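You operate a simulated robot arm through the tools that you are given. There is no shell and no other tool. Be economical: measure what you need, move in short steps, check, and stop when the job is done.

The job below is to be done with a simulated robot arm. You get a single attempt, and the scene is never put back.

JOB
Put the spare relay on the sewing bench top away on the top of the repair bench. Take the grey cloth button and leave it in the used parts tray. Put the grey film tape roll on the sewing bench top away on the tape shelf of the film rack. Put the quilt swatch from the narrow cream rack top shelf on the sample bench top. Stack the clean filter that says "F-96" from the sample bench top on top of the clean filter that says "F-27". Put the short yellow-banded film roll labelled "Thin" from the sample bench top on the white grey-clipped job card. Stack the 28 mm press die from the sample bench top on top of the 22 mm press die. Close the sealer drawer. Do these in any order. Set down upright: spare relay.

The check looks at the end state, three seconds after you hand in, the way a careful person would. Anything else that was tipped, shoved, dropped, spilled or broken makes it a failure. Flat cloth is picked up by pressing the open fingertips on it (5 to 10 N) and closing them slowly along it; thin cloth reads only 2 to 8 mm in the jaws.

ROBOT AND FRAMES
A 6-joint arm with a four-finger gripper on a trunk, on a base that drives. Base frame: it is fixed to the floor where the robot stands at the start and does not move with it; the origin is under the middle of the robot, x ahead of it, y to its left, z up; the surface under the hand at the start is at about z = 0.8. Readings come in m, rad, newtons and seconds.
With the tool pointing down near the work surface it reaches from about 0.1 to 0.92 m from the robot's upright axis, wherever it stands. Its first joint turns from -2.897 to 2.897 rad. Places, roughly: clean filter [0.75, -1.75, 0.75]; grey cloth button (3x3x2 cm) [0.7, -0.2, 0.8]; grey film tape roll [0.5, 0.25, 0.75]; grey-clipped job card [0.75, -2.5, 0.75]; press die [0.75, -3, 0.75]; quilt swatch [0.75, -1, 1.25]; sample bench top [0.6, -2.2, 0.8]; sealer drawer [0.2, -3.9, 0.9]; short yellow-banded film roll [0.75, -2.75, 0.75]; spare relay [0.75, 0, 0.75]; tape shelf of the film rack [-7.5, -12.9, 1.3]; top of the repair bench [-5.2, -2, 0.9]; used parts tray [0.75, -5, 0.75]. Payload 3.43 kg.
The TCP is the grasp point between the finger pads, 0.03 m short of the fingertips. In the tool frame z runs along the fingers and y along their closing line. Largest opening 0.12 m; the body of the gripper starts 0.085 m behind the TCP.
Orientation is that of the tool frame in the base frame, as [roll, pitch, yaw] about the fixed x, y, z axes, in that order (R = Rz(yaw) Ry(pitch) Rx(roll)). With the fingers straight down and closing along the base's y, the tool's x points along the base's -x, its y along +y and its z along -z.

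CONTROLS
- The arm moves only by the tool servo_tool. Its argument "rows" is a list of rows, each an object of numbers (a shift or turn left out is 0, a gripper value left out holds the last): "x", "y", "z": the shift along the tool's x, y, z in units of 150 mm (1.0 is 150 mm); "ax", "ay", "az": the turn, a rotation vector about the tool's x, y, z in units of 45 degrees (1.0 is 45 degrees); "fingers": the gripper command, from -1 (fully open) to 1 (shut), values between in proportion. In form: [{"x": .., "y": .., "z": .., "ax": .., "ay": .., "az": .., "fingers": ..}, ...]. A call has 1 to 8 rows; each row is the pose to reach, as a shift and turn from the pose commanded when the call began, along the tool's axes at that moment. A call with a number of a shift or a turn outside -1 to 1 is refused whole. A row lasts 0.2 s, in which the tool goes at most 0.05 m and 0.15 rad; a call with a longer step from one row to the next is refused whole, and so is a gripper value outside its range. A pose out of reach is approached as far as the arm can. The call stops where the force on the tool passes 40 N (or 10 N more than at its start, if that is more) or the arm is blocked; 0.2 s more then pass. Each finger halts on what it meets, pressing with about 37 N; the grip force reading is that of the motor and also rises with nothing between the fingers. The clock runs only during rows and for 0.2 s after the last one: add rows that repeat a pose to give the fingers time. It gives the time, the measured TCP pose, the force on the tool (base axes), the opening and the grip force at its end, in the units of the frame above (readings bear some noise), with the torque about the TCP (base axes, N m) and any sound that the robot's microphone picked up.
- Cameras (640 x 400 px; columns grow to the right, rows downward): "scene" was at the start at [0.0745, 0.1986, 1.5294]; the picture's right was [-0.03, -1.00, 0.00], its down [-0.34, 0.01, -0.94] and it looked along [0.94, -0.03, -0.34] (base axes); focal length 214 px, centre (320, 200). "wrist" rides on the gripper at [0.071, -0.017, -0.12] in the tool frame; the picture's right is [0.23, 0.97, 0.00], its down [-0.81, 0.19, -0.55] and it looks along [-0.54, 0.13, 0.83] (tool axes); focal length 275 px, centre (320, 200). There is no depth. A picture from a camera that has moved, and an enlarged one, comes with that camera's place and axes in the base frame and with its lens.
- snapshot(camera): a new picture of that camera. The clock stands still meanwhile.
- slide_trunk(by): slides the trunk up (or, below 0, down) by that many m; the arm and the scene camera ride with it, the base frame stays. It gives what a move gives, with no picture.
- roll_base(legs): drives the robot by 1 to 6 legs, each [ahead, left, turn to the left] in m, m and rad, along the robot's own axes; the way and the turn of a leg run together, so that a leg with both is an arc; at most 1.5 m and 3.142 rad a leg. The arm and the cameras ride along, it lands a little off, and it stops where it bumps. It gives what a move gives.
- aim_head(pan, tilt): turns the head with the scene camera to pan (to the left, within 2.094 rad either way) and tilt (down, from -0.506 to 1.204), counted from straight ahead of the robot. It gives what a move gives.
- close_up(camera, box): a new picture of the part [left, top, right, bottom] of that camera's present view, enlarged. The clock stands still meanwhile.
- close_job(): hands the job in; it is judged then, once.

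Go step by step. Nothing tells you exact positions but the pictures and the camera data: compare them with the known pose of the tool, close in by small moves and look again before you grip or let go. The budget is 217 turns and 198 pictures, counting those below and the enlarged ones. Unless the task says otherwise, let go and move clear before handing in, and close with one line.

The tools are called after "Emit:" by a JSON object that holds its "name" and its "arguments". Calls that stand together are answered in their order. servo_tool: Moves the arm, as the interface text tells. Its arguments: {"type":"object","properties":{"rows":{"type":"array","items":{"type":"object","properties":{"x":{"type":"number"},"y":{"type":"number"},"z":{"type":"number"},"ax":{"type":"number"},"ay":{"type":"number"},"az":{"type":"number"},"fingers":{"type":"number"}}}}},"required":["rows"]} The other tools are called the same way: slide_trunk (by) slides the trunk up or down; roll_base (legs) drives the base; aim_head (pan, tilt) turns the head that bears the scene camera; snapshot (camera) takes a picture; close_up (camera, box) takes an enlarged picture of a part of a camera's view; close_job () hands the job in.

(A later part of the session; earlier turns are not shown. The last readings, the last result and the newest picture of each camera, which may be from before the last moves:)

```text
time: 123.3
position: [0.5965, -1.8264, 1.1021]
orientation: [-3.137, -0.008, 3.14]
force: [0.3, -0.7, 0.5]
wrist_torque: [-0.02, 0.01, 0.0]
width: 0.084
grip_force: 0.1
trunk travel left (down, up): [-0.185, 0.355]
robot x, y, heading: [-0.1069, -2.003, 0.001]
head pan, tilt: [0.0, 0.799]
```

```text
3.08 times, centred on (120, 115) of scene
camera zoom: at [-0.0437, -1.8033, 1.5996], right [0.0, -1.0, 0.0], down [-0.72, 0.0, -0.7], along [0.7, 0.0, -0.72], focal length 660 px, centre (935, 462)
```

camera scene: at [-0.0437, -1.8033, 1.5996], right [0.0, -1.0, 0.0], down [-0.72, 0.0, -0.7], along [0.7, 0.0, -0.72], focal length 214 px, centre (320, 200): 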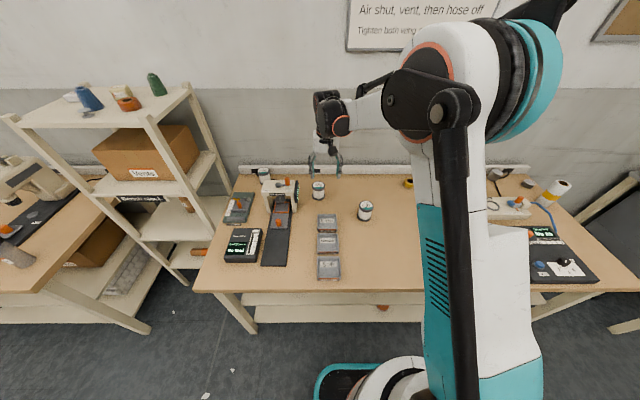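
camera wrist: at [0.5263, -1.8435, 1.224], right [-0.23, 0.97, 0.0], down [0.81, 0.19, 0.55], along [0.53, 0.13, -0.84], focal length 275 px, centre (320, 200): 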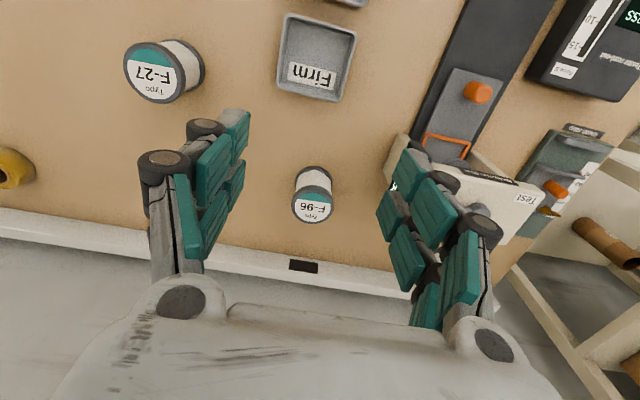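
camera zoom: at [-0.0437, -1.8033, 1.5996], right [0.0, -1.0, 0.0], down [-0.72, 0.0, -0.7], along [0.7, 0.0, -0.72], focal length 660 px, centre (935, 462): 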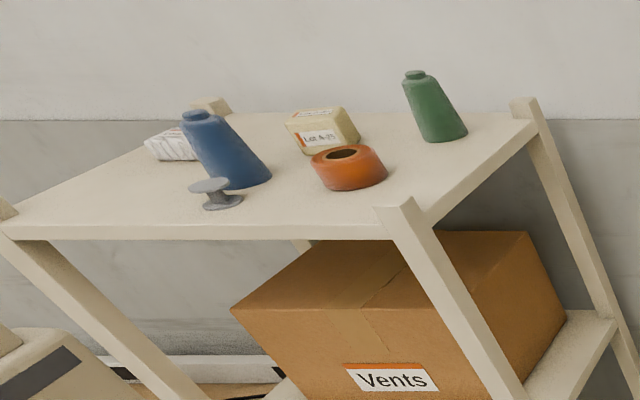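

F-96 stands at (0.763,-1.796), 78 mm tall; F-27 at (0.623,-2.016). I move over F-96.

Emit:
{"name": "roll_base", "arguments": {"legs": [[0.06, 0, 0]]}}

Emit:
{"name": "servo_tool", "arguments": {"rows": [{"x": -0.3, "y": 0.1, "fingers": -0.3}, {"x": -0.6, "y": 0.2}, {"x": -0.713, "y": 0.2}, {"x": -0.713, "y": 0.2, "z": 0.3}, {"x": -0.713, "y": 0.2, "z": 0.6}, {"x": -0.713, "y": 0.2, "z": 0.8}, {"x": -0.713, "y": 0.2, "z": 0.8}]}}

Emit:
{"name": "snapshot", "arguments": {"camera": "wrist"}}

Emit:
{"name": "snapshot", "arguments": {"camera": "scene"}}

```text
time: 124.3
position: [0.6584, -1.8272, 1.1015]
orientation: [-3.14, -0.006, 3.14]
force: [0.7, -0.1, -0.6]
wrist_torque: [-0.02, 0.1, -0.02]
width: 0.0837
grip_force: 0.1
trunk travel left (down, up): [-0.185, 0.355]
robot x, y, heading: [-0.0444, -2.0044, -0.007]
head pan, tilt: [0.0, 0.799]
```

```text
time: 125.9
position: [0.7635, -1.7972, 0.9803]
orientation: [-3.14, -0.007, 3.139]
force: [0.2, 0.0, -0.2]
wrist_torque: [0.04, 0.01, 0.02]
width: 0.078
grip_force: 0.0
trunk travel left (down, up): [-0.185, 0.355]
robot x, y, heading: [-0.0442, -2.0033, -0.001]
head pan, tilt: [0.0, 0.799]
```

```text
123 pictures are left
camera wrist: at [0.6932, -1.8146, 1.103], right [-0.23, 0.97, 0.0], down [0.81, 0.19, 0.55], along [0.53, 0.13, -0.84], focal length 275 px, centre (320, 200)
```

wrist: 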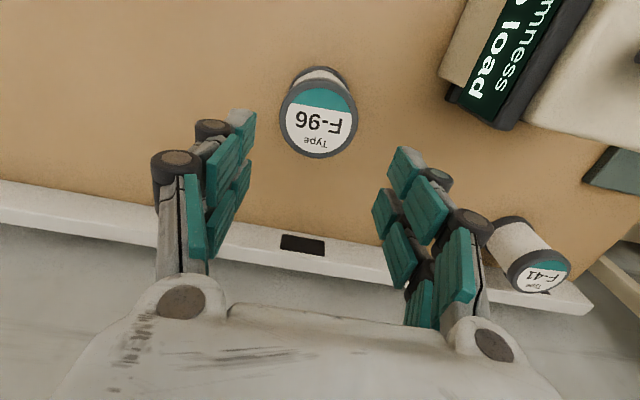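

```text
122 pictures are left
camera scene: at [0.0168, -1.8036, 1.5996], right [0.0, -1.0, 0.0], down [-0.72, 0.0, -0.7], along [0.7, 0.0, -0.72], focal length 214 px, centre (320, 200)
```

scene: 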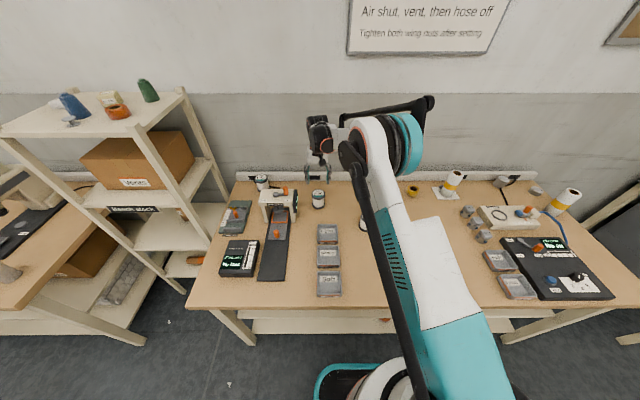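

Alignment good. I go down and grip F-96.

Emit:
{"name": "servo_tool", "arguments": {"rows": [{"x": 0.03, "z": 0.25}, {"x": 0.03, "z": 0.5}, {"x": 0.03, "z": 0.75}, {"x": 0.03, "z": 0.87}, {"x": 0.03, "z": 0.87, "fingers": 0.2}, {"x": 0.03, "z": 0.87, "fingers": 1}, {"x": 0.03, "z": 0.87, "fingers": 1}]}}

Emit:
{"name": "snapshot", "arguments": {"camera": "wrist"}}

```text
time: 127.5
position: [0.7577, -1.7966, 0.852]
orientation: [-3.14, -0.006, 3.14]
force: [0.2, -0.8, 0.7]
wrist_torque: [-0.02, -0.06, -0.02]
width: 0.0625
grip_force: 36.7
trunk travel left (down, up): [-0.185, 0.355]
robot x, y, heading: [-0.0455, -2.0083, 0.0]
head pan, tilt: [0.0, 0.799]
```

```text
121 pictures are left
camera wrist: at [0.6874, -1.8143, 0.9734], right [-0.23, 0.97, 0.0], down [0.81, 0.19, 0.55], along [0.53, 0.13, -0.84], focal length 275 px, centre (320, 200)
```

wrist: 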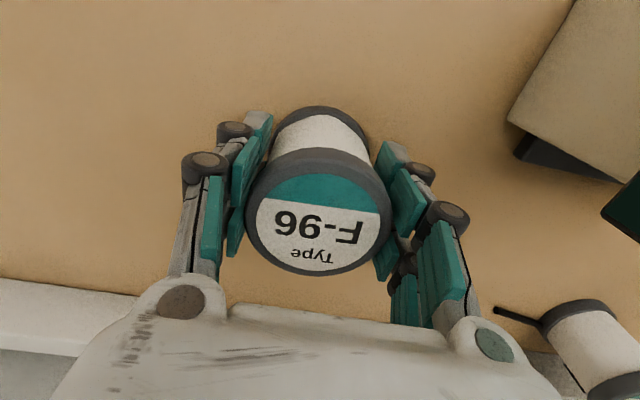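

Gripped. Lift and carry above F-27 at (0.623,-2.016).

Emit:
{"name": "servo_tool", "arguments": {"rows": [{"z": -0.3}, {"z": -0.6}, {"z": -0.9}, {"z": -1}, {"z": -1, "x": 0.2, "y": -0.2}, {"z": -1, "x": 0.4, "y": -0.4}, {"z": -1, "x": 0.6, "y": -0.6}, {"z": -1, "x": 0.8, "y": -0.8}]}}

Emit:
{"name": "servo_tool", "arguments": {"rows": [{"x": 0.1, "y": -0.2}, {"x": 0.1, "y": -0.45}, {"x": 0.1, "y": -0.66}, {"x": 0.1, "y": -0.66}]}}

Emit:
{"name": "snapshot", "arguments": {"camera": "wrist"}}

Emit:
{"name": "close_up", "arguments": {"camera": "scene", "box": [310, 130, 430, 250]}}

```text
time: 129.3
position: [0.6377, -1.9171, 1.003]
orientation: [-3.139, -0.005, 3.139]
force: [0.0, -0.2, -1.4]
wrist_torque: [0.02, 0.0, 0.03]
width: 0.0625
grip_force: 37.0
trunk travel left (down, up): [-0.185, 0.355]
robot x, y, heading: [-0.0457, -2.0099, -0.004]
head pan, tilt: [0.0, 0.799]
```

```text
time: 130.3
position: [0.6234, -2.0157, 1.0003]
orientation: [3.141, -0.005, 3.139]
force: [1.7, 0.0, -1.8]
wrist_torque: [0.0, 0.03, 0.01]
width: 0.0624
grip_force: 37.3
trunk travel left (down, up): [-0.185, 0.355]
robot x, y, heading: [-0.0461, -2.0049, -0.001]
head pan, tilt: [0.0, 0.799]
```

```text
120 pictures are left
camera wrist: at [0.5531, -2.0325, 1.1235], right [-0.23, 0.97, 0.0], down [0.81, 0.19, 0.55], along [0.53, 0.13, -0.84], focal length 275 px, centre (320, 200)
```

wrist: 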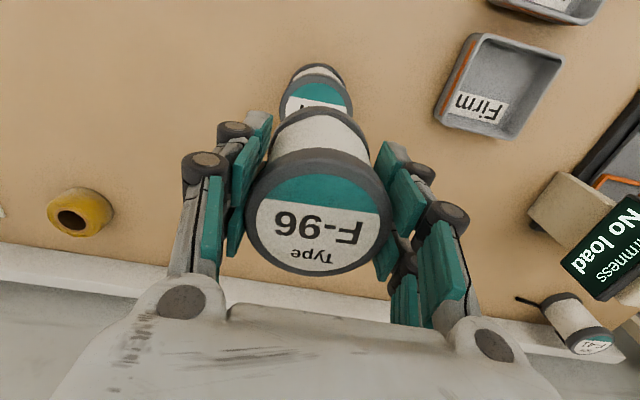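

```text
3.33 times, centred on (370, 190) of scene
camera zoom: at [0.0165, -1.8041, 1.5997], right [0.0, -1.0, 0.0], down [-0.72, 0.0, -0.7], along [0.7, 0.0, -0.72], focal length 715 px, centre (153, 233)
```

zoom: 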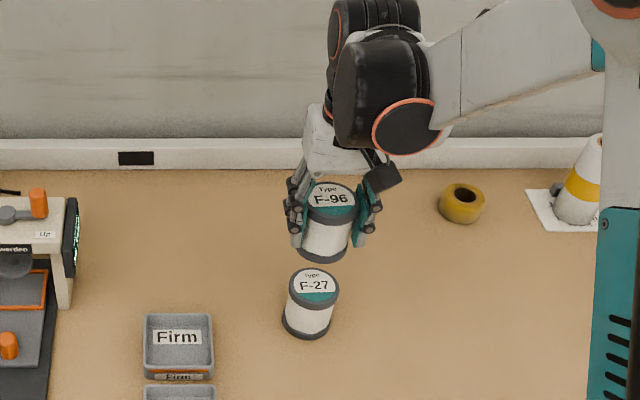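

Emit:
{"name": "close_up", "arguments": {"camera": "scene", "box": [350, 180, 400, 235]}}

Emit:
{"name": "close_up", "arguments": {"camera": "wrist", "box": [260, 50, 380, 130]}}

```text
7.27 times, centred on (375, 208) of scene
camera zoom: at [0.0165, -1.8041, 1.5997], right [0.0, -1.0, 0.0], down [-0.72, 0.0, -0.7], along [0.7, 0.0, -0.72], focal length 1560 px, centre (-80, 146)
```

zoom: 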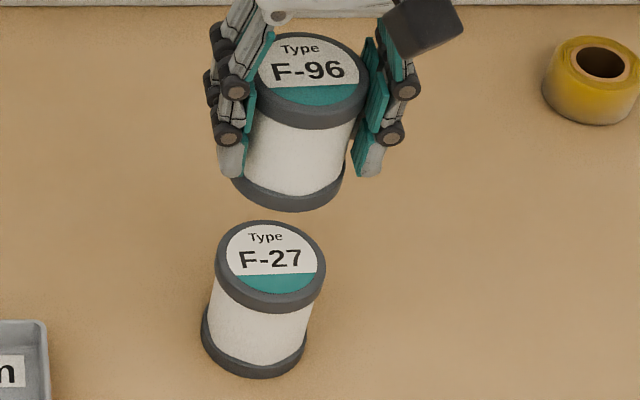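

```text
5.00 times, centred on (320, 90) of wrist
camera zoom: at [0.5531, -2.0325, 1.1235], right [-0.23, 0.97, 0.0], down [0.81, 0.19, 0.55], along [0.53, 0.13, -0.84], focal length 1376 px, centre (320, 750)
```

zoom: 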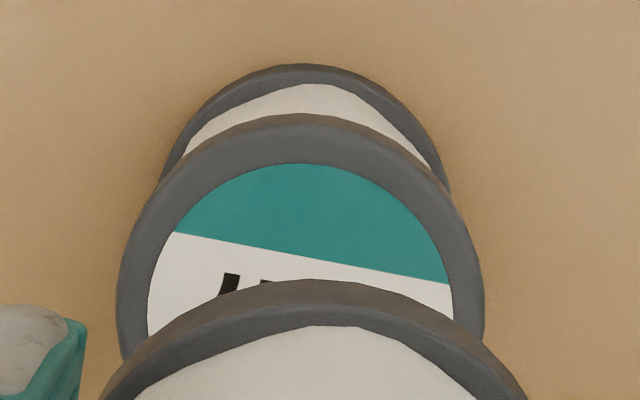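

F-27 centre refined to (0.618,-2.019). I correct and lower gently.

Emit:
{"name": "servo_tool", "arguments": {"rows": [{"x": 0.045, "y": -0.013}, {"x": 0.045, "y": -0.013, "z": 0.2}, {"x": 0.045, "y": -0.013, "z": 0.38}, {"x": 0.045, "y": -0.013, "z": 0.38}]}}

Emit:
{"name": "close_up", "arguments": {"camera": "scene", "box": [350, 180, 400, 235]}}

Emit:
{"name": "close_up", "arguments": {"camera": "wrist", "box": [220, 50, 420, 290]}}

```text
time: 131.3
position: [0.6161, -2.0177, 0.9443]
orientation: [-3.141, -0.007, 3.139]
force: [-0.9, -1.0, -1.4]
wrist_torque: [-0.02, 0.03, -0.01]
width: 0.0624
grip_force: 36.5
trunk travel left (down, up): [-0.185, 0.355]
robot x, y, heading: [-0.0482, -2.0029, -0.003]
head pan, tilt: [0.0, 0.799]
```

```text
7.27 times, centred on (375, 208) of scene
camera zoom: at [0.0167, -1.8038, 1.5997], right [0.0, -1.0, 0.0], down [-0.72, 0.0, -0.7], along [0.7, 0.0, -0.72], focal length 1560 px, centre (-80, 146)
```

zoom: 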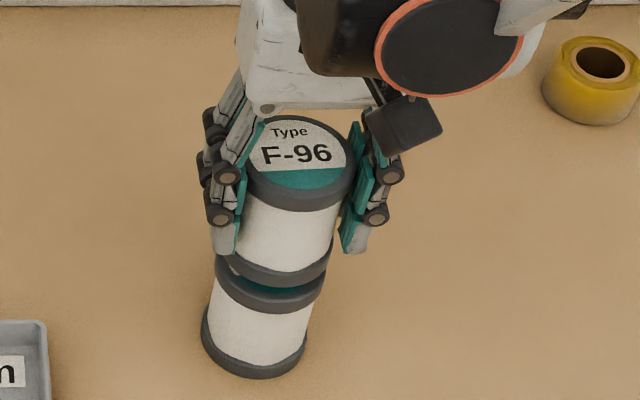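

```text
1.67 times, centred on (320, 170) of wrist
camera zoom: at [0.5459, -2.035, 1.0665], right [-0.23, 0.97, 0.0], down [0.81, 0.19, 0.55], along [0.53, 0.13, -0.84], focal length 459 px, centre (320, 250)
```

zoom: 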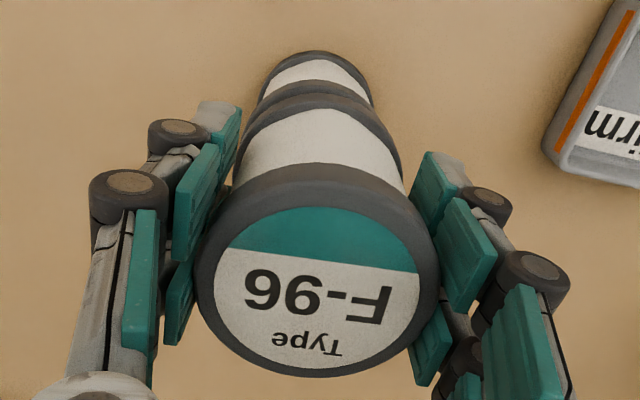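

Emit:
{"name": "servo_tool", "arguments": {"rows": [{"z": 0.04}, {"z": 0.07}, {"z": 0.09}, {"z": 0.105}, {"z": 0.12}]}}

```text
time: 132.5
position: [0.6159, -2.0172, 0.9287]
orientation: [-3.139, -0.003, 3.141]
force: [4.2, 0.1, 26.5]
wrist_torque: [0.03, -0.17, -0.06]
width: 0.0628
grip_force: 36.9
trunk travel left (down, up): [-0.185, 0.355]
robot x, y, heading: [-0.044, -2.0051, -0.005]
head pan, tilt: [0.0, 0.799]
```

Contact made at the expected height. I relax slightly, open and lift.

Emit:
{"name": "servo_tool", "arguments": {"rows": [{"z": -0.015}, {"z": -0.015, "fingers": -0.2}, {"z": -0.015, "fingers": -0.4}, {"z": -0.015, "fingers": -0.4}, {"z": -0.3}, {"z": -0.6}, {"z": -0.9}, {"z": -1}]}}

Emit:
{"name": "close_up", "arguments": {"camera": "scene", "box": [340, 160, 410, 240]}}

Emit:
{"name": "snapshot", "arguments": {"camera": "wrist"}}

```text
time: 134.3
position: [0.6166, -2.0167, 1.0756]
orientation: [-3.14, -0.006, 3.138]
force: [0.2, 0.5, 0.3]
wrist_torque: [-0.02, -0.03, 0.0]
width: 0.084
grip_force: 0.1
trunk travel left (down, up): [-0.185, 0.355]
robot x, y, heading: [-0.0484, -2.0053, -0.006]
head pan, tilt: [0.0, 0.799]
```

```text
5.00 times, centred on (375, 200) of scene
camera zoom: at [0.0162, -1.8038, 1.5996], right [0.0, -1.0, 0.0], down [-0.72, 0.0, -0.7], along [0.7, 0.0, -0.72], focal length 1072 px, centre (45, 200)
```

zoom: 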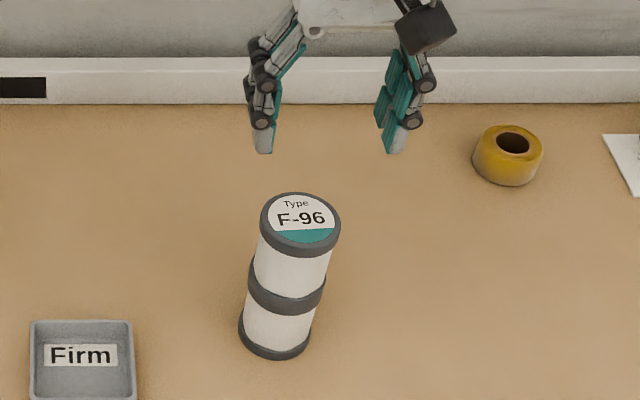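

```text
113 pictures are left
camera wrist: at [0.547, -2.0345, 1.1993], right [-0.23, 0.97, 0.0], down [0.81, 0.19, 0.55], along [0.53, 0.13, -0.84], focal length 275 px, centre (320, 200)
```

wrist: 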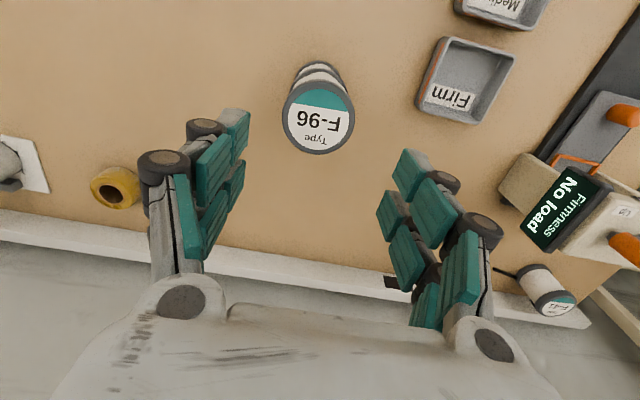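

The filters are stacked. Next the quilt swatch on the cream rack's top shelf: I raise the trunk, retract and drive left.

Emit:
{"name": "servo_tool", "arguments": {"rows": [{"z": -0.3}, {"z": -0.6}, {"z": -0.9}, {"z": -1, "x": 0.2}, {"z": -1, "x": 0.5}, {"z": -1, "x": 0.8}, {"z": -1, "x": 1}]}}

Emit:
{"name": "slide_trunk", "arguments": {"by": 0.3}}

Emit:
{"name": "roll_base", "arguments": {"legs": [[-0.3, 0, 0], [0, 0.95, 0]]}}

Emit:
{"name": "snapshot", "arguments": {"camera": "scene"}}

Emit:
{"name": "snapshot", "arguments": {"camera": "wrist"}}

```text
time: 135.9
position: [0.4676, -2.0175, 1.2275]
orientation: [-3.141, -0.006, 3.141]
force: [-0.4, 0.6, -0.3]
wrist_torque: [0.0, -0.01, -0.01]
width: 0.084
grip_force: 0.0
trunk travel left (down, up): [-0.185, 0.355]
robot x, y, heading: [-0.0477, -2.0062, 0.004]
head pan, tilt: [0.0, 0.799]
```

```text
time: 138.9
position: [0.469, -2.0187, 1.5291]
orientation: [-3.14, -0.006, -3.142]
force: [-0.4, -0.8, 0.1]
wrist_torque: [0.01, 0.0, 0.01]
width: 0.084
grip_force: 0.1
trunk travel left (down, up): [-0.485, 0.055]
robot x, y, heading: [-0.0456, -2.0019, 0.0]
head pan, tilt: [0.0, 0.799]
```

```text
time: 145.5
position: [0.1708, -1.0647, 1.5285]
orientation: [-3.139, -0.006, 3.14]
force: [0.5, 0.4, 0.2]
wrist_torque: [-0.02, 0.01, 0.01]
width: 0.0839
grip_force: 0.1
trunk travel left (down, up): [-0.485, 0.055]
robot x, y, heading: [-0.3412, -1.052, -0.003]
head pan, tilt: [0.0, 0.799]
```

```text
112 pictures are left
camera scene: at [-0.281, -0.8495, 1.8995], right [0.0, -1.0, 0.0], down [-0.72, 0.0, -0.7], along [0.7, 0.0, -0.72], focal length 214 px, centre (320, 200)
```

scene: 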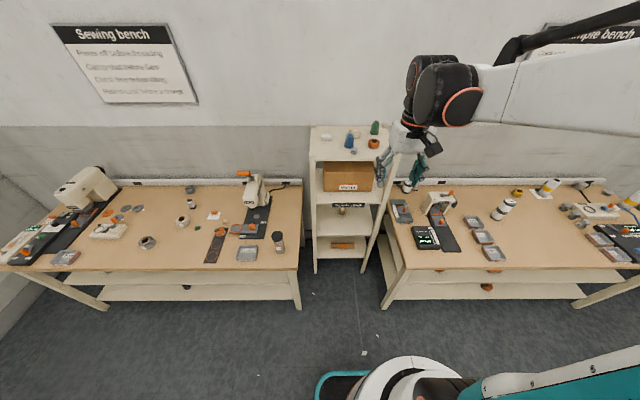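

```text
111 pictures are left
camera wrist: at [0.1, -1.0807, 1.6497], right [-0.23, 0.97, 0.0], down [0.81, 0.19, 0.55], along [0.53, 0.12, -0.84], focal length 275 px, centre (320, 200)
```

wrist: 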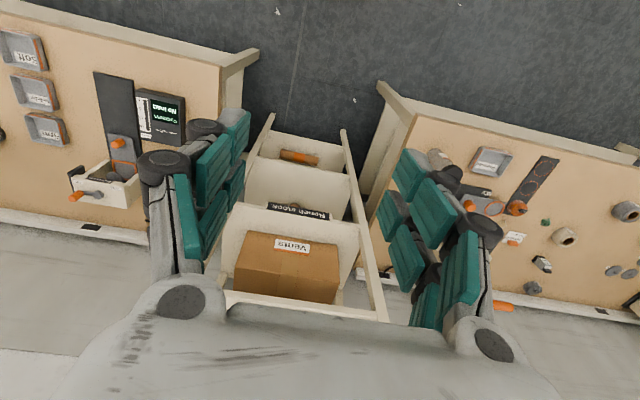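

Emit:
{"name": "close_up", "arguments": {"camera": "scene", "box": [295, 110, 415, 195]}}

```text
4.71 times, centred on (355, 152) of scene
camera zoom: at [-0.281, -0.8495, 1.8995], right [0.0, -1.0, 0.0], down [-0.72, 0.0, -0.7], along [0.7, 0.0, -0.72], focal length 1009 px, centre (155, 424)
```

zoom: 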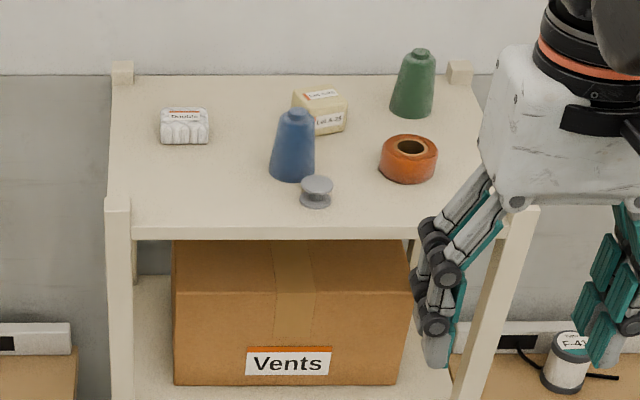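

Emit:
{"name": "close_up", "arguments": {"camera": "scene", "box": [320, 124, 345, 142]}}

Emit:
{"name": "close_up", "arguments": {"camera": "scene", "box": [345, 120, 380, 145]}}

```text
16.00 times, centred on (332, 133) of scene
camera zoom: at [-0.281, -0.8495, 1.8995], right [0.0, -1.0, 0.0], down [-0.72, 0.0, -0.7], along [0.7, 0.0, -0.72], focal length 3432 px, centre (120, 1272)
```

zoom: 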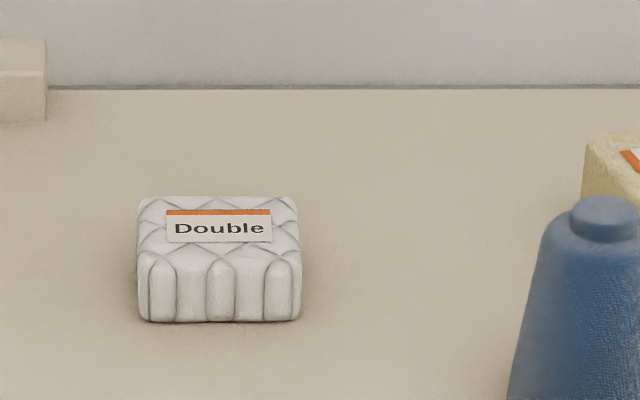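

```text
16.00 times, centred on (362, 132) of scene
camera zoom: at [-0.281, -0.8495, 1.8995], right [0.0, -1.0, 0.0], down [-0.72, 0.0, -0.7], along [0.7, 0.0, -0.72], focal length 3432 px, centre (-360, 1280)
```

zoom: 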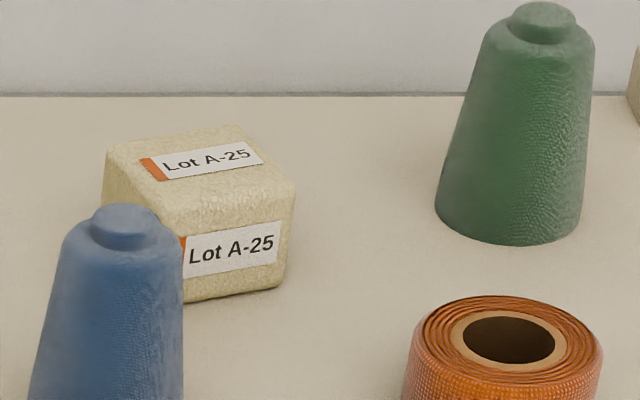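

The "Double" quilted white block is the quilt swatch, at about (0.79,-0.884) on the shelf at z≈1.275. I drive forward and bring the hand above it.

Emit:
{"name": "roll_base", "arguments": {"legs": [[0.3, 0, 0]]}}

Emit:
{"name": "servo_tool", "arguments": {"rows": [{"x": -0.2, "y": 0.2}, {"x": -0.4, "y": 0.4}, {"x": -0.6, "y": 0.6}, {"x": -0.8, "y": 0.8}, {"x": -1, "y": 1}, {"x": -1, "y": 1}]}}

Emit:
{"name": "servo_tool", "arguments": {"rows": [{"x": -0.25}, {"x": -0.5}, {"x": -0.8, "y": 0.1}, {"x": -0.8, "y": 0.1}]}}

Emit:
{"name": "snapshot", "arguments": {"camera": "wrist"}}

Emit:
{"name": "snapshot", "arguments": {"camera": "scene"}}

```text
time: 147.6
position: [0.4728, -1.0652, 1.5273]
orientation: [-3.141, -0.009, 3.139]
force: [0.3, 0.1, 0.1]
wrist_torque: [0.0, 0.04, 0.0]
width: 0.084
grip_force: 0.1
trunk travel left (down, up): [-0.485, 0.055]
robot x, y, heading: [-0.0433, -1.0542, -0.005]
head pan, tilt: [0.0, 0.799]
```

```text
time: 149.0
position: [0.6216, -0.9165, 1.5296]
orientation: [-3.141, -0.006, 3.139]
force: [-1.1, 0.3, 0.0]
wrist_torque: [0.01, -0.04, 0.01]
width: 0.0839
grip_force: 0.1
trunk travel left (down, up): [-0.485, 0.055]
robot x, y, heading: [-0.041, -1.0526, -0.002]
head pan, tilt: [0.0, 0.799]
```

```text
time: 150.0
position: [0.7383, -0.9006, 1.529]
orientation: [3.141, -0.006, 3.141]
force: [-0.6, -0.6, 0.0]
wrist_torque: [-0.04, -0.06, 0.01]
width: 0.0836
grip_force: 0.2
trunk travel left (down, up): [-0.485, 0.055]
robot x, y, heading: [-0.043, -1.0535, -0.003]
head pan, tilt: [0.0, 0.799]
```

```text
107 pictures are left
camera wrist: at [0.6677, -0.9185, 1.6502], right [-0.23, 0.97, 0.0], down [0.81, 0.19, 0.55], along [0.53, 0.13, -0.84], focal length 275 px, centre (320, 200)
```

wrist: 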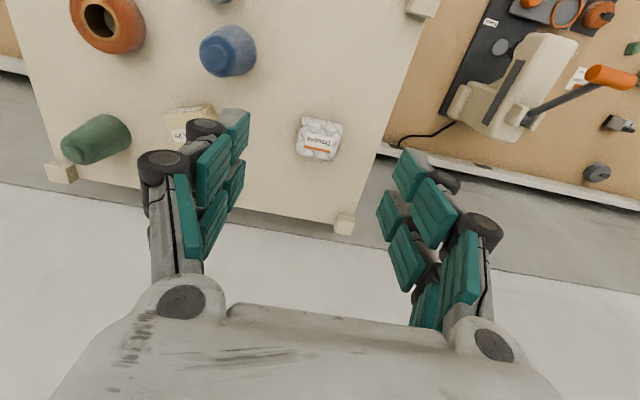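

```text
106 pictures are left
camera scene: at [0.017, -0.8523, 1.8999], right [0.0, -1.0, 0.0], down [-0.72, 0.0, -0.7], along [0.7, 0.0, -0.72], focal length 214 px, centre (320, 200)
```

scene: 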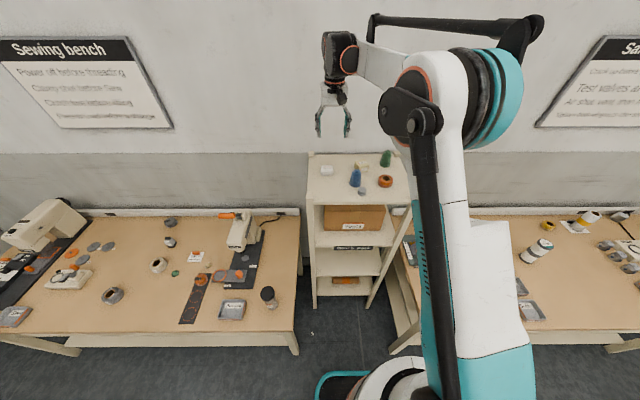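

Swatch top centre is (0.7915,-0.887,1.30). I move above it and lower partway.

Emit:
{"name": "servo_tool", "arguments": {"rows": [{"x": -0.2, "y": 0.09}, {"x": -0.355, "y": 0.09}, {"x": -0.355, "y": 0.09, "z": 0.3}, {"x": -0.355, "y": 0.09, "z": 0.6}, {"x": -0.355, "y": 0.09, "z": 0.86}, {"x": -0.355, "y": 0.09, "z": 0.86}]}}

Emit:
{"name": "snapshot", "arguments": {"camera": "wrist"}}

Emit:
{"name": "close_up", "arguments": {"camera": "scene", "box": [290, 100, 420, 200]}}

```text
time: 151.4
position: [0.7948, -0.8878, 1.3981]
orientation: [-3.14, -0.007, 3.141]
force: [-0.4, 0.1, -0.1]
wrist_torque: [0.02, -0.02, 0.0]
width: 0.0842
grip_force: 0.1
trunk travel left (down, up): [-0.485, 0.055]
robot x, y, heading: [-0.0424, -1.0521, 0.002]
head pan, tilt: [0.0, 0.799]
```

```text
105 pictures are left
camera wrist: at [0.7244, -0.9055, 1.5196], right [-0.23, 0.97, 0.0], down [0.81, 0.19, 0.55], along [0.53, 0.12, -0.84], focal length 275 px, centre (320, 200)
```

wrist: 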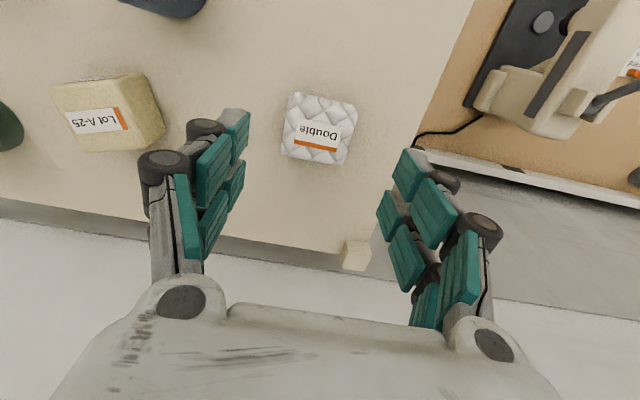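

```text
4.00 times, centred on (355, 150) of scene
camera zoom: at [0.0201, -0.8514, 1.8997], right [0.0, -1.0, 0.0], down [-0.72, 0.0, -0.7], along [0.7, 0.0, -0.72], focal length 858 px, centre (180, 400)
```

zoom: 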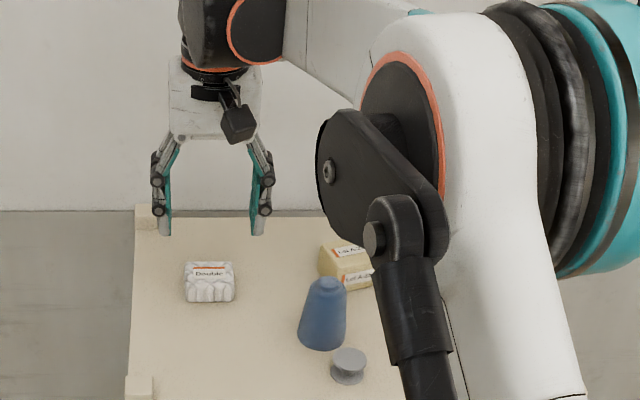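

Aligned. I lower and close on the swatch.

Emit:
{"name": "servo_tool", "arguments": {"rows": [{"y": -0.01, "z": 0.25}, {"y": -0.01, "z": 0.45}, {"y": -0.01, "z": 0.6}, {"y": -0.01, "z": 0.6, "fingers": 0}, {"y": -0.01, "z": 0.6, "fingers": 0.5}, {"y": -0.01, "z": 0.6, "fingers": 1}, {"y": -0.01, "z": 0.6, "fingers": 1}]}}

Emit:
{"name": "snapshot", "arguments": {"camera": "wrist"}}

```text
time: 153.0
position: [0.7915, -0.8883, 1.3089]
orientation: [-3.141, -0.003, -3.142]
force: [6.4, 6.4, 30.0]
wrist_torque: [0.57, -0.59, 0.11]
width: 0.055
grip_force: 37.1
trunk travel left (down, up): [-0.485, 0.055]
robot x, y, heading: [-0.0415, -1.051, -0.001]
head pan, tilt: [0.0, 0.799]
```

```text
103 pictures are left
camera wrist: at [0.7218, -0.906, 1.4302], right [-0.23, 0.97, 0.0], down [0.81, 0.19, 0.55], along [0.53, 0.13, -0.84], focal length 275 px, centre (320, 200)
```

wrist: 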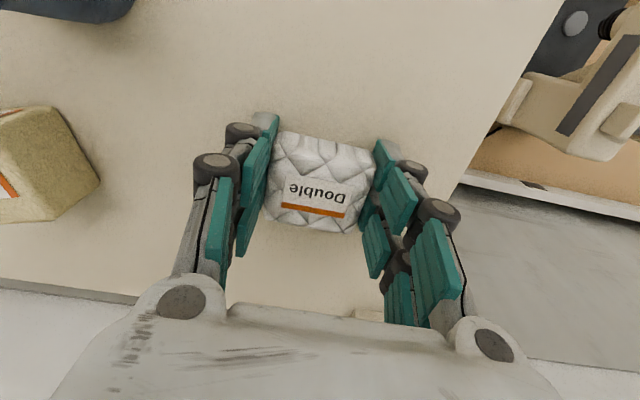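

Held at 55 mm. I lift, retract, and drive back to the sample bench.

Emit:
{"name": "servo_tool", "arguments": {"rows": [{"z": -0.2}, {"z": -0.5}, {"z": -0.8}, {"z": -1}, {"z": -1, "x": 0.3}, {"z": -1, "x": 0.6}, {"z": -1, "x": 0.9}, {"z": -1, "x": 1}]}}

Emit:
{"name": "servo_tool", "arguments": {"rows": [{"x": 0.3}, {"x": 0.6}, {"x": 0.9}, {"x": 1}]}}

Emit:
{"name": "roll_base", "arguments": {"legs": [[-0.3, 0, 0], [0, -1.3, 0], [0.22, 0, 0]]}}

Emit:
{"name": "snapshot", "arguments": {"camera": "wrist"}}

Emit:
{"name": "snapshot", "arguments": {"camera": "scene"}}

```text
time: 154.8
position: [0.6458, -0.8876, 1.4564]
orientation: [-3.14, -0.008, 3.139]
force: [0.3, -0.6, -0.4]
wrist_torque: [0.03, 0.03, -0.02]
width: 0.0549
grip_force: 37.0
trunk travel left (down, up): [-0.485, 0.055]
robot x, y, heading: [-0.0391, -1.0548, -0.006]
head pan, tilt: [0.0, 0.799]
```

```text
time: 155.8
position: [0.4967, -0.8897, 1.4576]
orientation: [-3.14, -0.006, 3.138]
force: [0.8, 0.3, -1.0]
wrist_torque: [-0.02, 0.04, -0.02]
width: 0.0549
grip_force: 36.7
trunk travel left (down, up): [-0.485, 0.055]
robot x, y, heading: [-0.0407, -1.0541, -0.0]
head pan, tilt: [0.0, 0.799]
```

```text
time: 165.2
position: [0.4088, -2.1777, 1.457]
orientation: [-3.139, -0.007, 3.136]
force: [0.8, -0.7, -1.8]
wrist_torque: [0.02, 0.08, 0.0]
width: 0.0547
grip_force: 36.9
trunk travel left (down, up): [-0.485, 0.055]
robot x, y, heading: [-0.1323, -2.337, -0.012]
head pan, tilt: [0.0, 0.799]
```

```text
102 pictures are left
camera wrist: at [0.3375, -2.1942, 1.5795], right [-0.22, 0.97, 0.0], down [0.82, 0.19, 0.55], along [0.53, 0.12, -0.84], focal length 275 px, centre (320, 200)
```

wrist: 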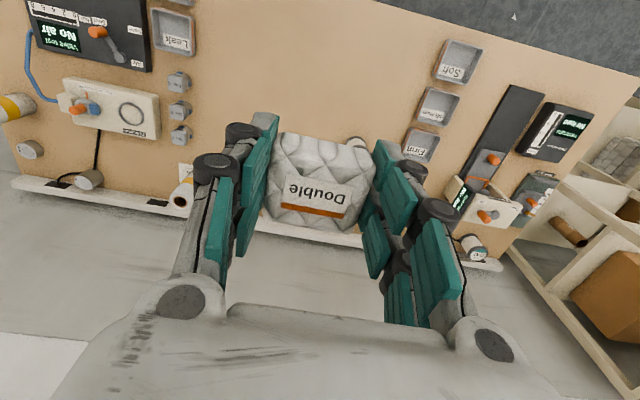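

```text
101 pictures are left
camera scene: at [-0.0632, -2.1442, 1.9038], right [-0.08, -1.0, 0.0], down [-0.68, 0.05, -0.73], along [0.73, -0.06, -0.68], focal length 214 px, centre (320, 200)
```

scene: 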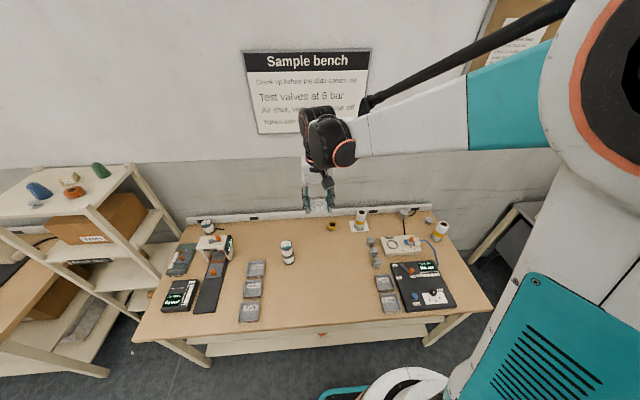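

The bench has a free area around (0.53,-2.26). I lower the trunk and set the swatch there.

Emit:
{"name": "slide_trunk", "arguments": {"by": -0.42}}

Emit:
{"name": "servo_tool", "arguments": {"rows": [{"x": -0.2, "y": -0.15}, {"x": -0.4, "y": -0.3}, {"x": -0.6, "y": -0.45}, {"x": -0.8, "y": -0.53}, {"x": -0.8, "y": -0.53}]}}

Emit:
{"name": "snapshot", "arguments": {"camera": "wrist"}}

Emit:
{"name": "snapshot", "arguments": {"camera": "scene"}}

```text
refused: -0.42 is not a number from -0.4 to 0.4
```

```text
time: 166.4
position: [0.5246, -2.2556, 1.4588]
orientation: [-3.141, -0.004, 3.137]
force: [0.4, -0.1, -0.5]
wrist_torque: [0.04, -0.02, 0.03]
width: 0.055
grip_force: 36.2
trunk travel left (down, up): [-0.485, 0.055]
robot x, y, heading: [-0.1286, -2.3379, -0.011]
head pan, tilt: [0.0, 0.799]
```

```text
100 pictures are left
camera wrist: at [0.4545, -2.2739, 1.5803], right [-0.23, 0.97, 0.0], down [0.82, 0.19, 0.55], along [0.53, 0.12, -0.84], focal length 275 px, centre (320, 200)
```

wrist: 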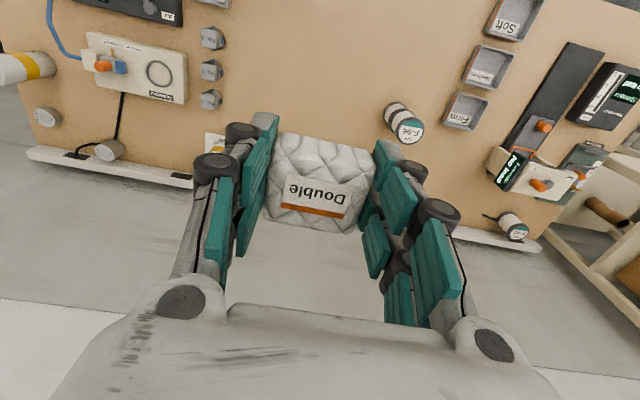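

```text
99 pictures are left
camera scene: at [-0.0689, -2.1383, 1.8997], right [-0.01, -1.0, 0.0], down [-0.72, 0.0, -0.7], along [0.7, 0.0, -0.72], focal length 214 px, centre (320, 200)
```

scene: 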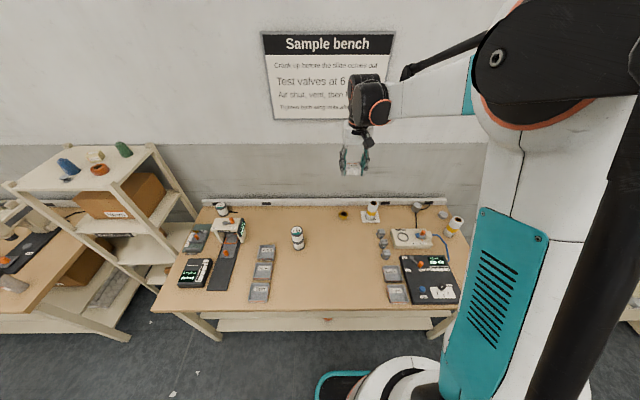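

Free space below. I lower the trunk 0.4 m, then the arm.

Emit:
{"name": "slide_trunk", "arguments": {"by": -0.4}}

Emit:
{"name": "servo_tool", "arguments": {"rows": [{"z": 0.3}, {"z": 0.6}, {"z": 0.9}, {"z": 1}, {"z": 1}]}}

Emit:
{"name": "snapshot", "arguments": {"camera": "wrist"}}

```text
time: 170.2
position: [0.526, -2.2575, 1.0579]
orientation: [-3.14, -0.008, 3.137]
force: [1.4, 0.4, -0.2]
wrist_torque: [0.01, 0.01, 0.0]
width: 0.0549
grip_force: 36.7
trunk travel left (down, up): [-0.085, 0.455]
robot x, y, heading: [-0.133, -2.338, -0.011]
head pan, tilt: [0.0, 0.799]
```

```text
time: 171.4
position: [0.5257, -2.2559, 0.9085]
orientation: [-3.14, -0.006, 3.137]
force: [-0.6, 0.9, -0.6]
wrist_torque: [0.01, 0.01, 0.01]
width: 0.0549
grip_force: 37.0
trunk travel left (down, up): [-0.085, 0.455]
robot x, y, heading: [-0.1322, -2.3399, -0.005]
head pan, tilt: [0.0, 0.799]
```

```text
98 pictures are left
camera wrist: at [0.4548, -2.2739, 1.0296], right [-0.22, 0.97, 0.0], down [0.82, 0.19, 0.55], along [0.53, 0.12, -0.84], focal length 275 px, centre (320, 200)
```

wrist: 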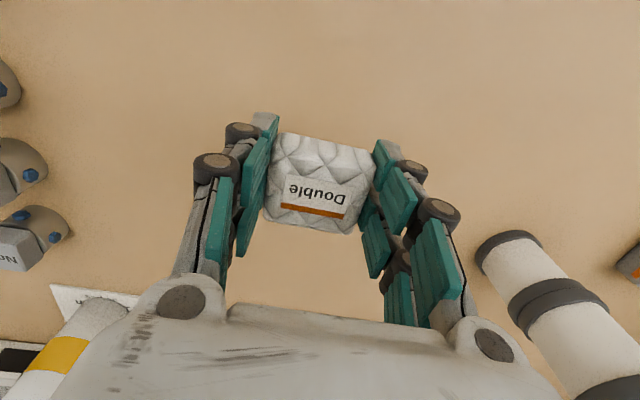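

Emit:
{"name": "servo_tool", "arguments": {"rows": [{"z": 0.25}, {"z": 0.43}, {"z": 0.46}, {"z": 0.48}, {"z": 0.5}, {"z": 0.515}]}}

```text
time: 172.8
position: [0.5246, -2.2572, 0.8297]
orientation: [-3.14, -0.008, 3.137]
force: [0.6, -0.4, -0.3]
wrist_torque: [-0.03, -0.05, 0.01]
width: 0.0548
grip_force: 36.6
trunk travel left (down, up): [-0.085, 0.455]
robot x, y, heading: [-0.1319, -2.3426, -0.008]
head pan, tilt: [0.0, 0.799]
```

Emit:
{"name": "servo_tool", "arguments": {"rows": [{"z": 0.01}, {"z": 0.02}, {"z": 0.03}, {"z": 0.04}]}}

```text
time: 173.7
position: [0.5226, -2.2568, 0.8285]
orientation: [-3.14, -0.003, 3.137]
force: [-2.0, -1.4, 23.9]
wrist_torque: [0.34, -0.17, 0.05]
width: 0.055
grip_force: 36.7
trunk travel left (down, up): [-0.085, 0.455]
robot x, y, heading: [-0.1306, -2.3389, -0.009]
head pan, tilt: [0.0, 0.799]
stopped in row 4: the force on the tool passed its limit at 44 N (the readings are from after the stop); the commanded pose is now the measured one
```

Touching. Raise a hair, open and lift.

Emit:
{"name": "servo_tool", "arguments": {"rows": [{"z": -0.01}, {"z": -0.01, "fingers": -0.2}, {"z": -0.01, "fingers": -0.4}, {"z": -0.01, "fingers": -0.4}, {"z": -0.3}, {"z": -0.6}, {"z": -0.9}, {"z": -1}]}}

Emit:
{"name": "snapshot", "arguments": {"camera": "wrist"}}

Emit:
{"name": "snapshot", "arguments": {"camera": "scene"}}

```text
time: 175.5
position: [0.5253, -2.2569, 0.9754]
orientation: [-3.141, -0.004, 3.137]
force: [-0.4, 0.8, 0.2]
wrist_torque: [0.01, -0.01, 0.01]
width: 0.084
grip_force: 0.0
trunk travel left (down, up): [-0.085, 0.455]
robot x, y, heading: [-0.1316, -2.339, -0.012]
head pan, tilt: [0.0, 0.799]
```

```text
97 pictures are left
camera wrist: at [0.4543, -2.2746, 1.0979], right [-0.22, 0.97, 0.0], down [0.81, 0.19, 0.55], along [0.54, 0.12, -0.84], focal length 275 px, centre (320, 200)
```

wrist: 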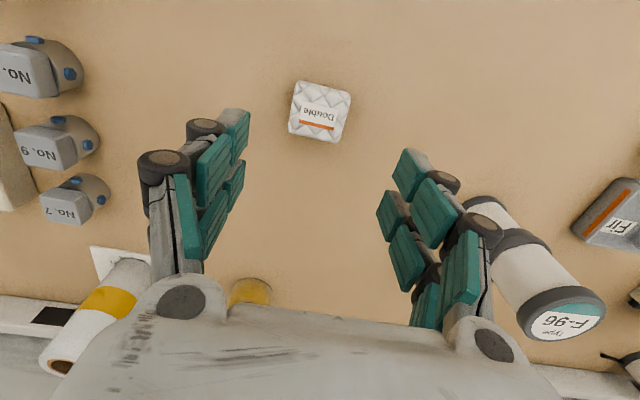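

```text
96 pictures are left
camera scene: at [-0.0678, -2.1383, 1.4996], right [-0.01, -1.0, 0.0], down [-0.72, 0.0, -0.7], along [0.7, 0.0, -0.72], focal length 214 px, centre (320, 200)
```

scene: 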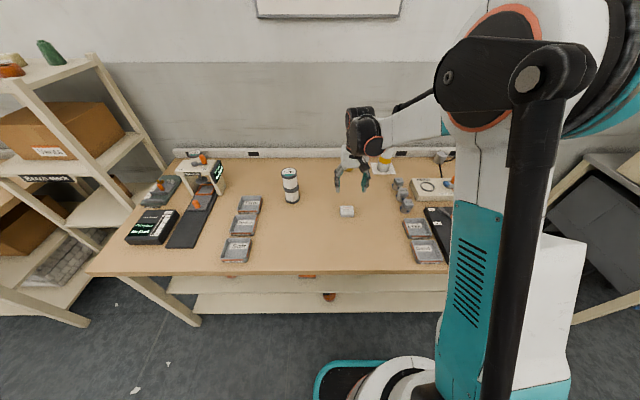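

The swatch is placed. Now back to the sewing bench for the relay.

Emit:
{"name": "servo_tool", "arguments": {"rows": [{"z": -0.3}, {"z": -0.6}, {"z": -0.9}, {"z": -1, "x": 0.2}, {"z": -1, "x": 0.5}, {"z": -1, "x": 0.8}]}}

Emit:
{"name": "roll_base", "arguments": {"legs": [[-0.25, 0, 0.01], [0, 1.2, 0], [0, 1.2, 0], [0.3, 0, 0]]}}

Emit:
{"name": "snapshot", "arguments": {"camera": "wrist"}}

Emit:
{"name": "snapshot", "arguments": {"camera": "scene"}}

```text
time: 176.9
position: [0.4055, -2.258, 1.1277]
orientation: [-3.141, -0.005, 3.136]
force: [0.3, 0.2, 0.4]
wrist_torque: [0.0, -0.02, 0.02]
width: 0.084
grip_force: 0.0
trunk travel left (down, up): [-0.085, 0.455]
robot x, y, heading: [-0.1346, -2.3397, -0.006]
head pan, tilt: [0.0, 0.799]
```

```text
time: 191.7
position: [0.4674, 0.1277, 1.1272]
orientation: [-3.139, -0.004, 3.125]
force: [0.4, 0.3, -0.1]
wrist_torque: [-0.01, 0.02, -0.01]
width: 0.0841
grip_force: 0.2
trunk travel left (down, up): [-0.085, 0.455]
robot x, y, heading: [-0.0709, 0.0514, -0.015]
head pan, tilt: [0.0, 0.799]
```

```text
95 pictures are left
camera wrist: at [0.3968, 0.1112, 1.2488], right [-0.22, 0.98, 0.0], down [0.82, 0.18, 0.55], along [0.54, 0.12, -0.84], focal length 275 px, centre (320, 200)
```

wrist: 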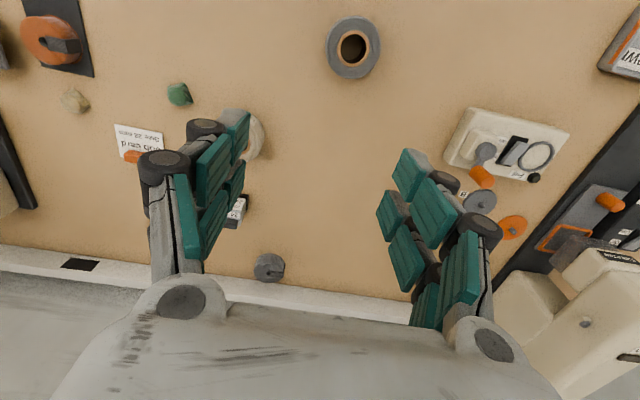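

```text
94 pictures are left
camera scene: at [-0.0054, 0.2501, 1.4996], right [-0.02, -1.0, 0.0], down [-0.72, 0.01, -0.7], along [0.7, -0.01, -0.72], focal length 214 px, centre (320, 200)
```

scene: 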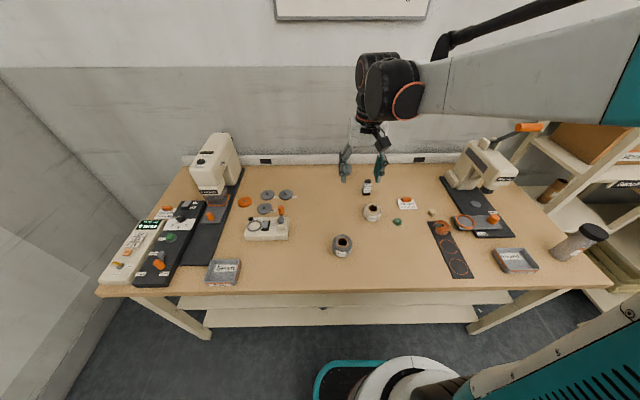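

Emit:
{"name": "close_up", "arguments": {"camera": "scene", "box": [320, 165, 400, 265]}}

Emit:
{"name": "close_up", "arguments": {"camera": "scene", "box": [355, 172, 380, 200]}}

```text
4.00 times, centred on (360, 215) of scene
camera zoom: at [-0.0054, 0.2501, 1.4996], right [-0.02, -1.0, 0.0], down [-0.72, 0.01, -0.7], along [0.7, -0.01, -0.72], focal length 858 px, centre (160, 140)
```

zoom: 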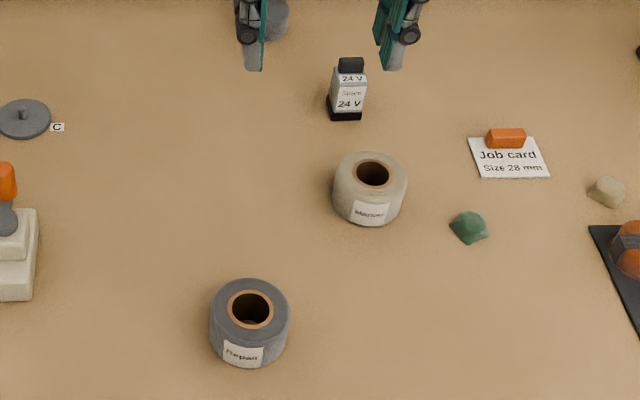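

```text
14.29 times, centred on (368, 186) of scene
camera zoom: at [-0.0054, 0.2501, 1.4996], right [-0.02, -1.0, 0.0], down [-0.72, 0.01, -0.7], along [0.7, -0.01, -0.72], focal length 3064 px, centre (-359, 400)
```

zoom: 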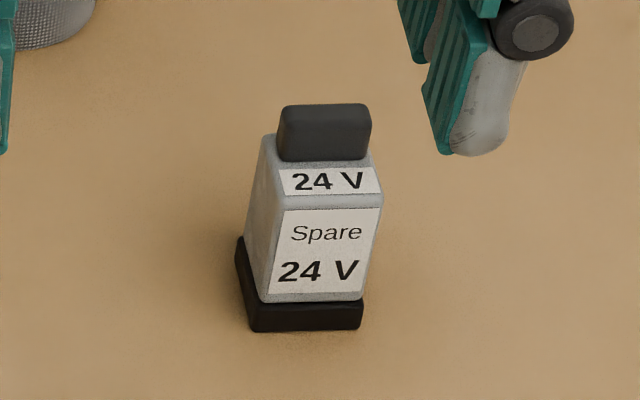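

The relay stands upright at about (0.73, 0.021), 65 mm tall; the grey roll is labelled "Repair". I move above the relay.

Emit:
{"name": "servo_tool", "arguments": {"rows": [{"x": -0.25, "y": -0.1}, {"x": -0.5, "y": -0.25}, {"x": -0.75, "y": -0.4}, {"x": -0.95, "y": -0.55}, {"x": -1, "y": -0.7}, {"x": -1, "y": -0.7}]}}

Emit:
{"name": "servo_tool", "arguments": {"rows": [{"x": -0.25}, {"x": -0.5}, {"x": -0.7, "z": 0.1}, {"x": -0.7, "z": 0.4}, {"x": -0.7, "z": 0.7}, {"x": -0.7, "z": 0.7}]}}

Emit:
{"name": "snapshot", "arguments": {"camera": "wrist"}}

Emit:
{"name": "close_up", "arguments": {"camera": "scene", "box": [330, 130, 410, 230]}}

```text
time: 193.1
position: [0.6152, 0.0189, 1.1266]
orientation: [-3.14, -0.004, 3.125]
force: [0.6, -0.8, -0.1]
wrist_torque: [0.03, 0.0, 0.0]
width: 0.0842
grip_force: 0.0
trunk travel left (down, up): [-0.085, 0.455]
robot x, y, heading: [-0.0749, 0.0502, -0.017]
head pan, tilt: [0.0, 0.799]
```

```text
time: 194.5
position: [0.7188, 0.019, 1.0214]
orientation: [-3.139, -0.005, 3.126]
force: [-0.4, 0.7, -0.9]
wrist_torque: [0.0, 0.05, 0.04]
width: 0.0841
grip_force: 0.0
trunk travel left (down, up): [-0.085, 0.455]
robot x, y, heading: [-0.0714, 0.0483, -0.017]
head pan, tilt: [0.0, 0.799]
```

```text
91 pictures are left
camera wrist: at [0.6491, 0.0029, 1.1427], right [-0.22, 0.98, 0.0], down [0.82, 0.18, 0.55], along [0.54, 0.12, -0.84], focal length 275 px, centre (320, 200)
```

wrist: 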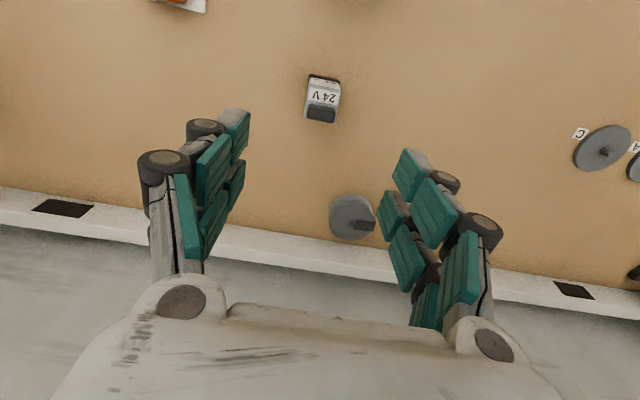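

```text
4.00 times, centred on (370, 180) of scene
camera zoom: at [-0.0049, 0.25, 1.4996], right [-0.02, -1.0, 0.0], down [-0.72, 0.01, -0.7], along [0.7, -0.01, -0.72], focal length 858 px, centre (120, 280)
```

zoom: 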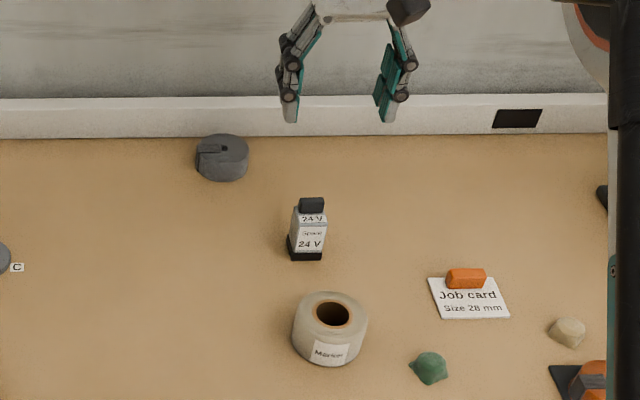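

Aligned to a few mm. I lower in two steps and grip.

Emit:
{"name": "servo_tool", "arguments": {"rows": [{"x": -0.02, "y": 0.017, "z": 0.3}, {"x": -0.02, "y": 0.017, "z": 0.6}, {"x": -0.02, "y": 0.017, "z": 0.75}, {"x": -0.02, "y": 0.017, "z": 0.75}]}}

Emit:
{"name": "snapshot", "arguments": {"camera": "wrist"}}

```text
time: 195.5
position: [0.723, 0.021, 0.9079]
orientation: [-3.139, -0.004, 3.125]
force: [0.3, 0.1, -0.4]
wrist_torque: [0.0, -0.01, 0.03]
width: 0.084
grip_force: 0.1
trunk travel left (down, up): [-0.085, 0.455]
robot x, y, heading: [-0.0737, 0.0457, -0.011]
head pan, tilt: [0.0, 0.799]
```

```text
89 pictures are left
camera wrist: at [0.6519, 0.0043, 1.0302], right [-0.22, 0.98, 0.0], down [0.82, 0.18, 0.55], along [0.54, 0.12, -0.84], focal length 275 px, centre (320, 200)
```

wrist: 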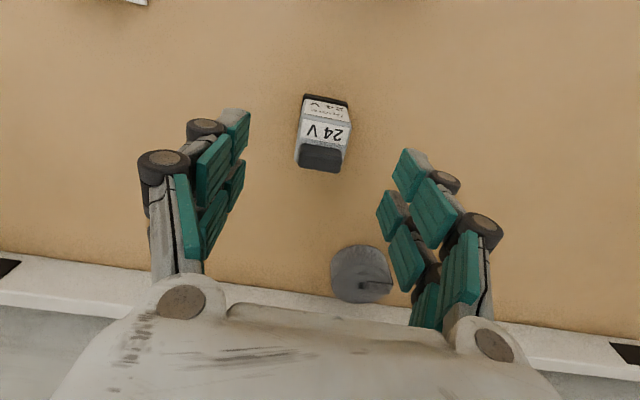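

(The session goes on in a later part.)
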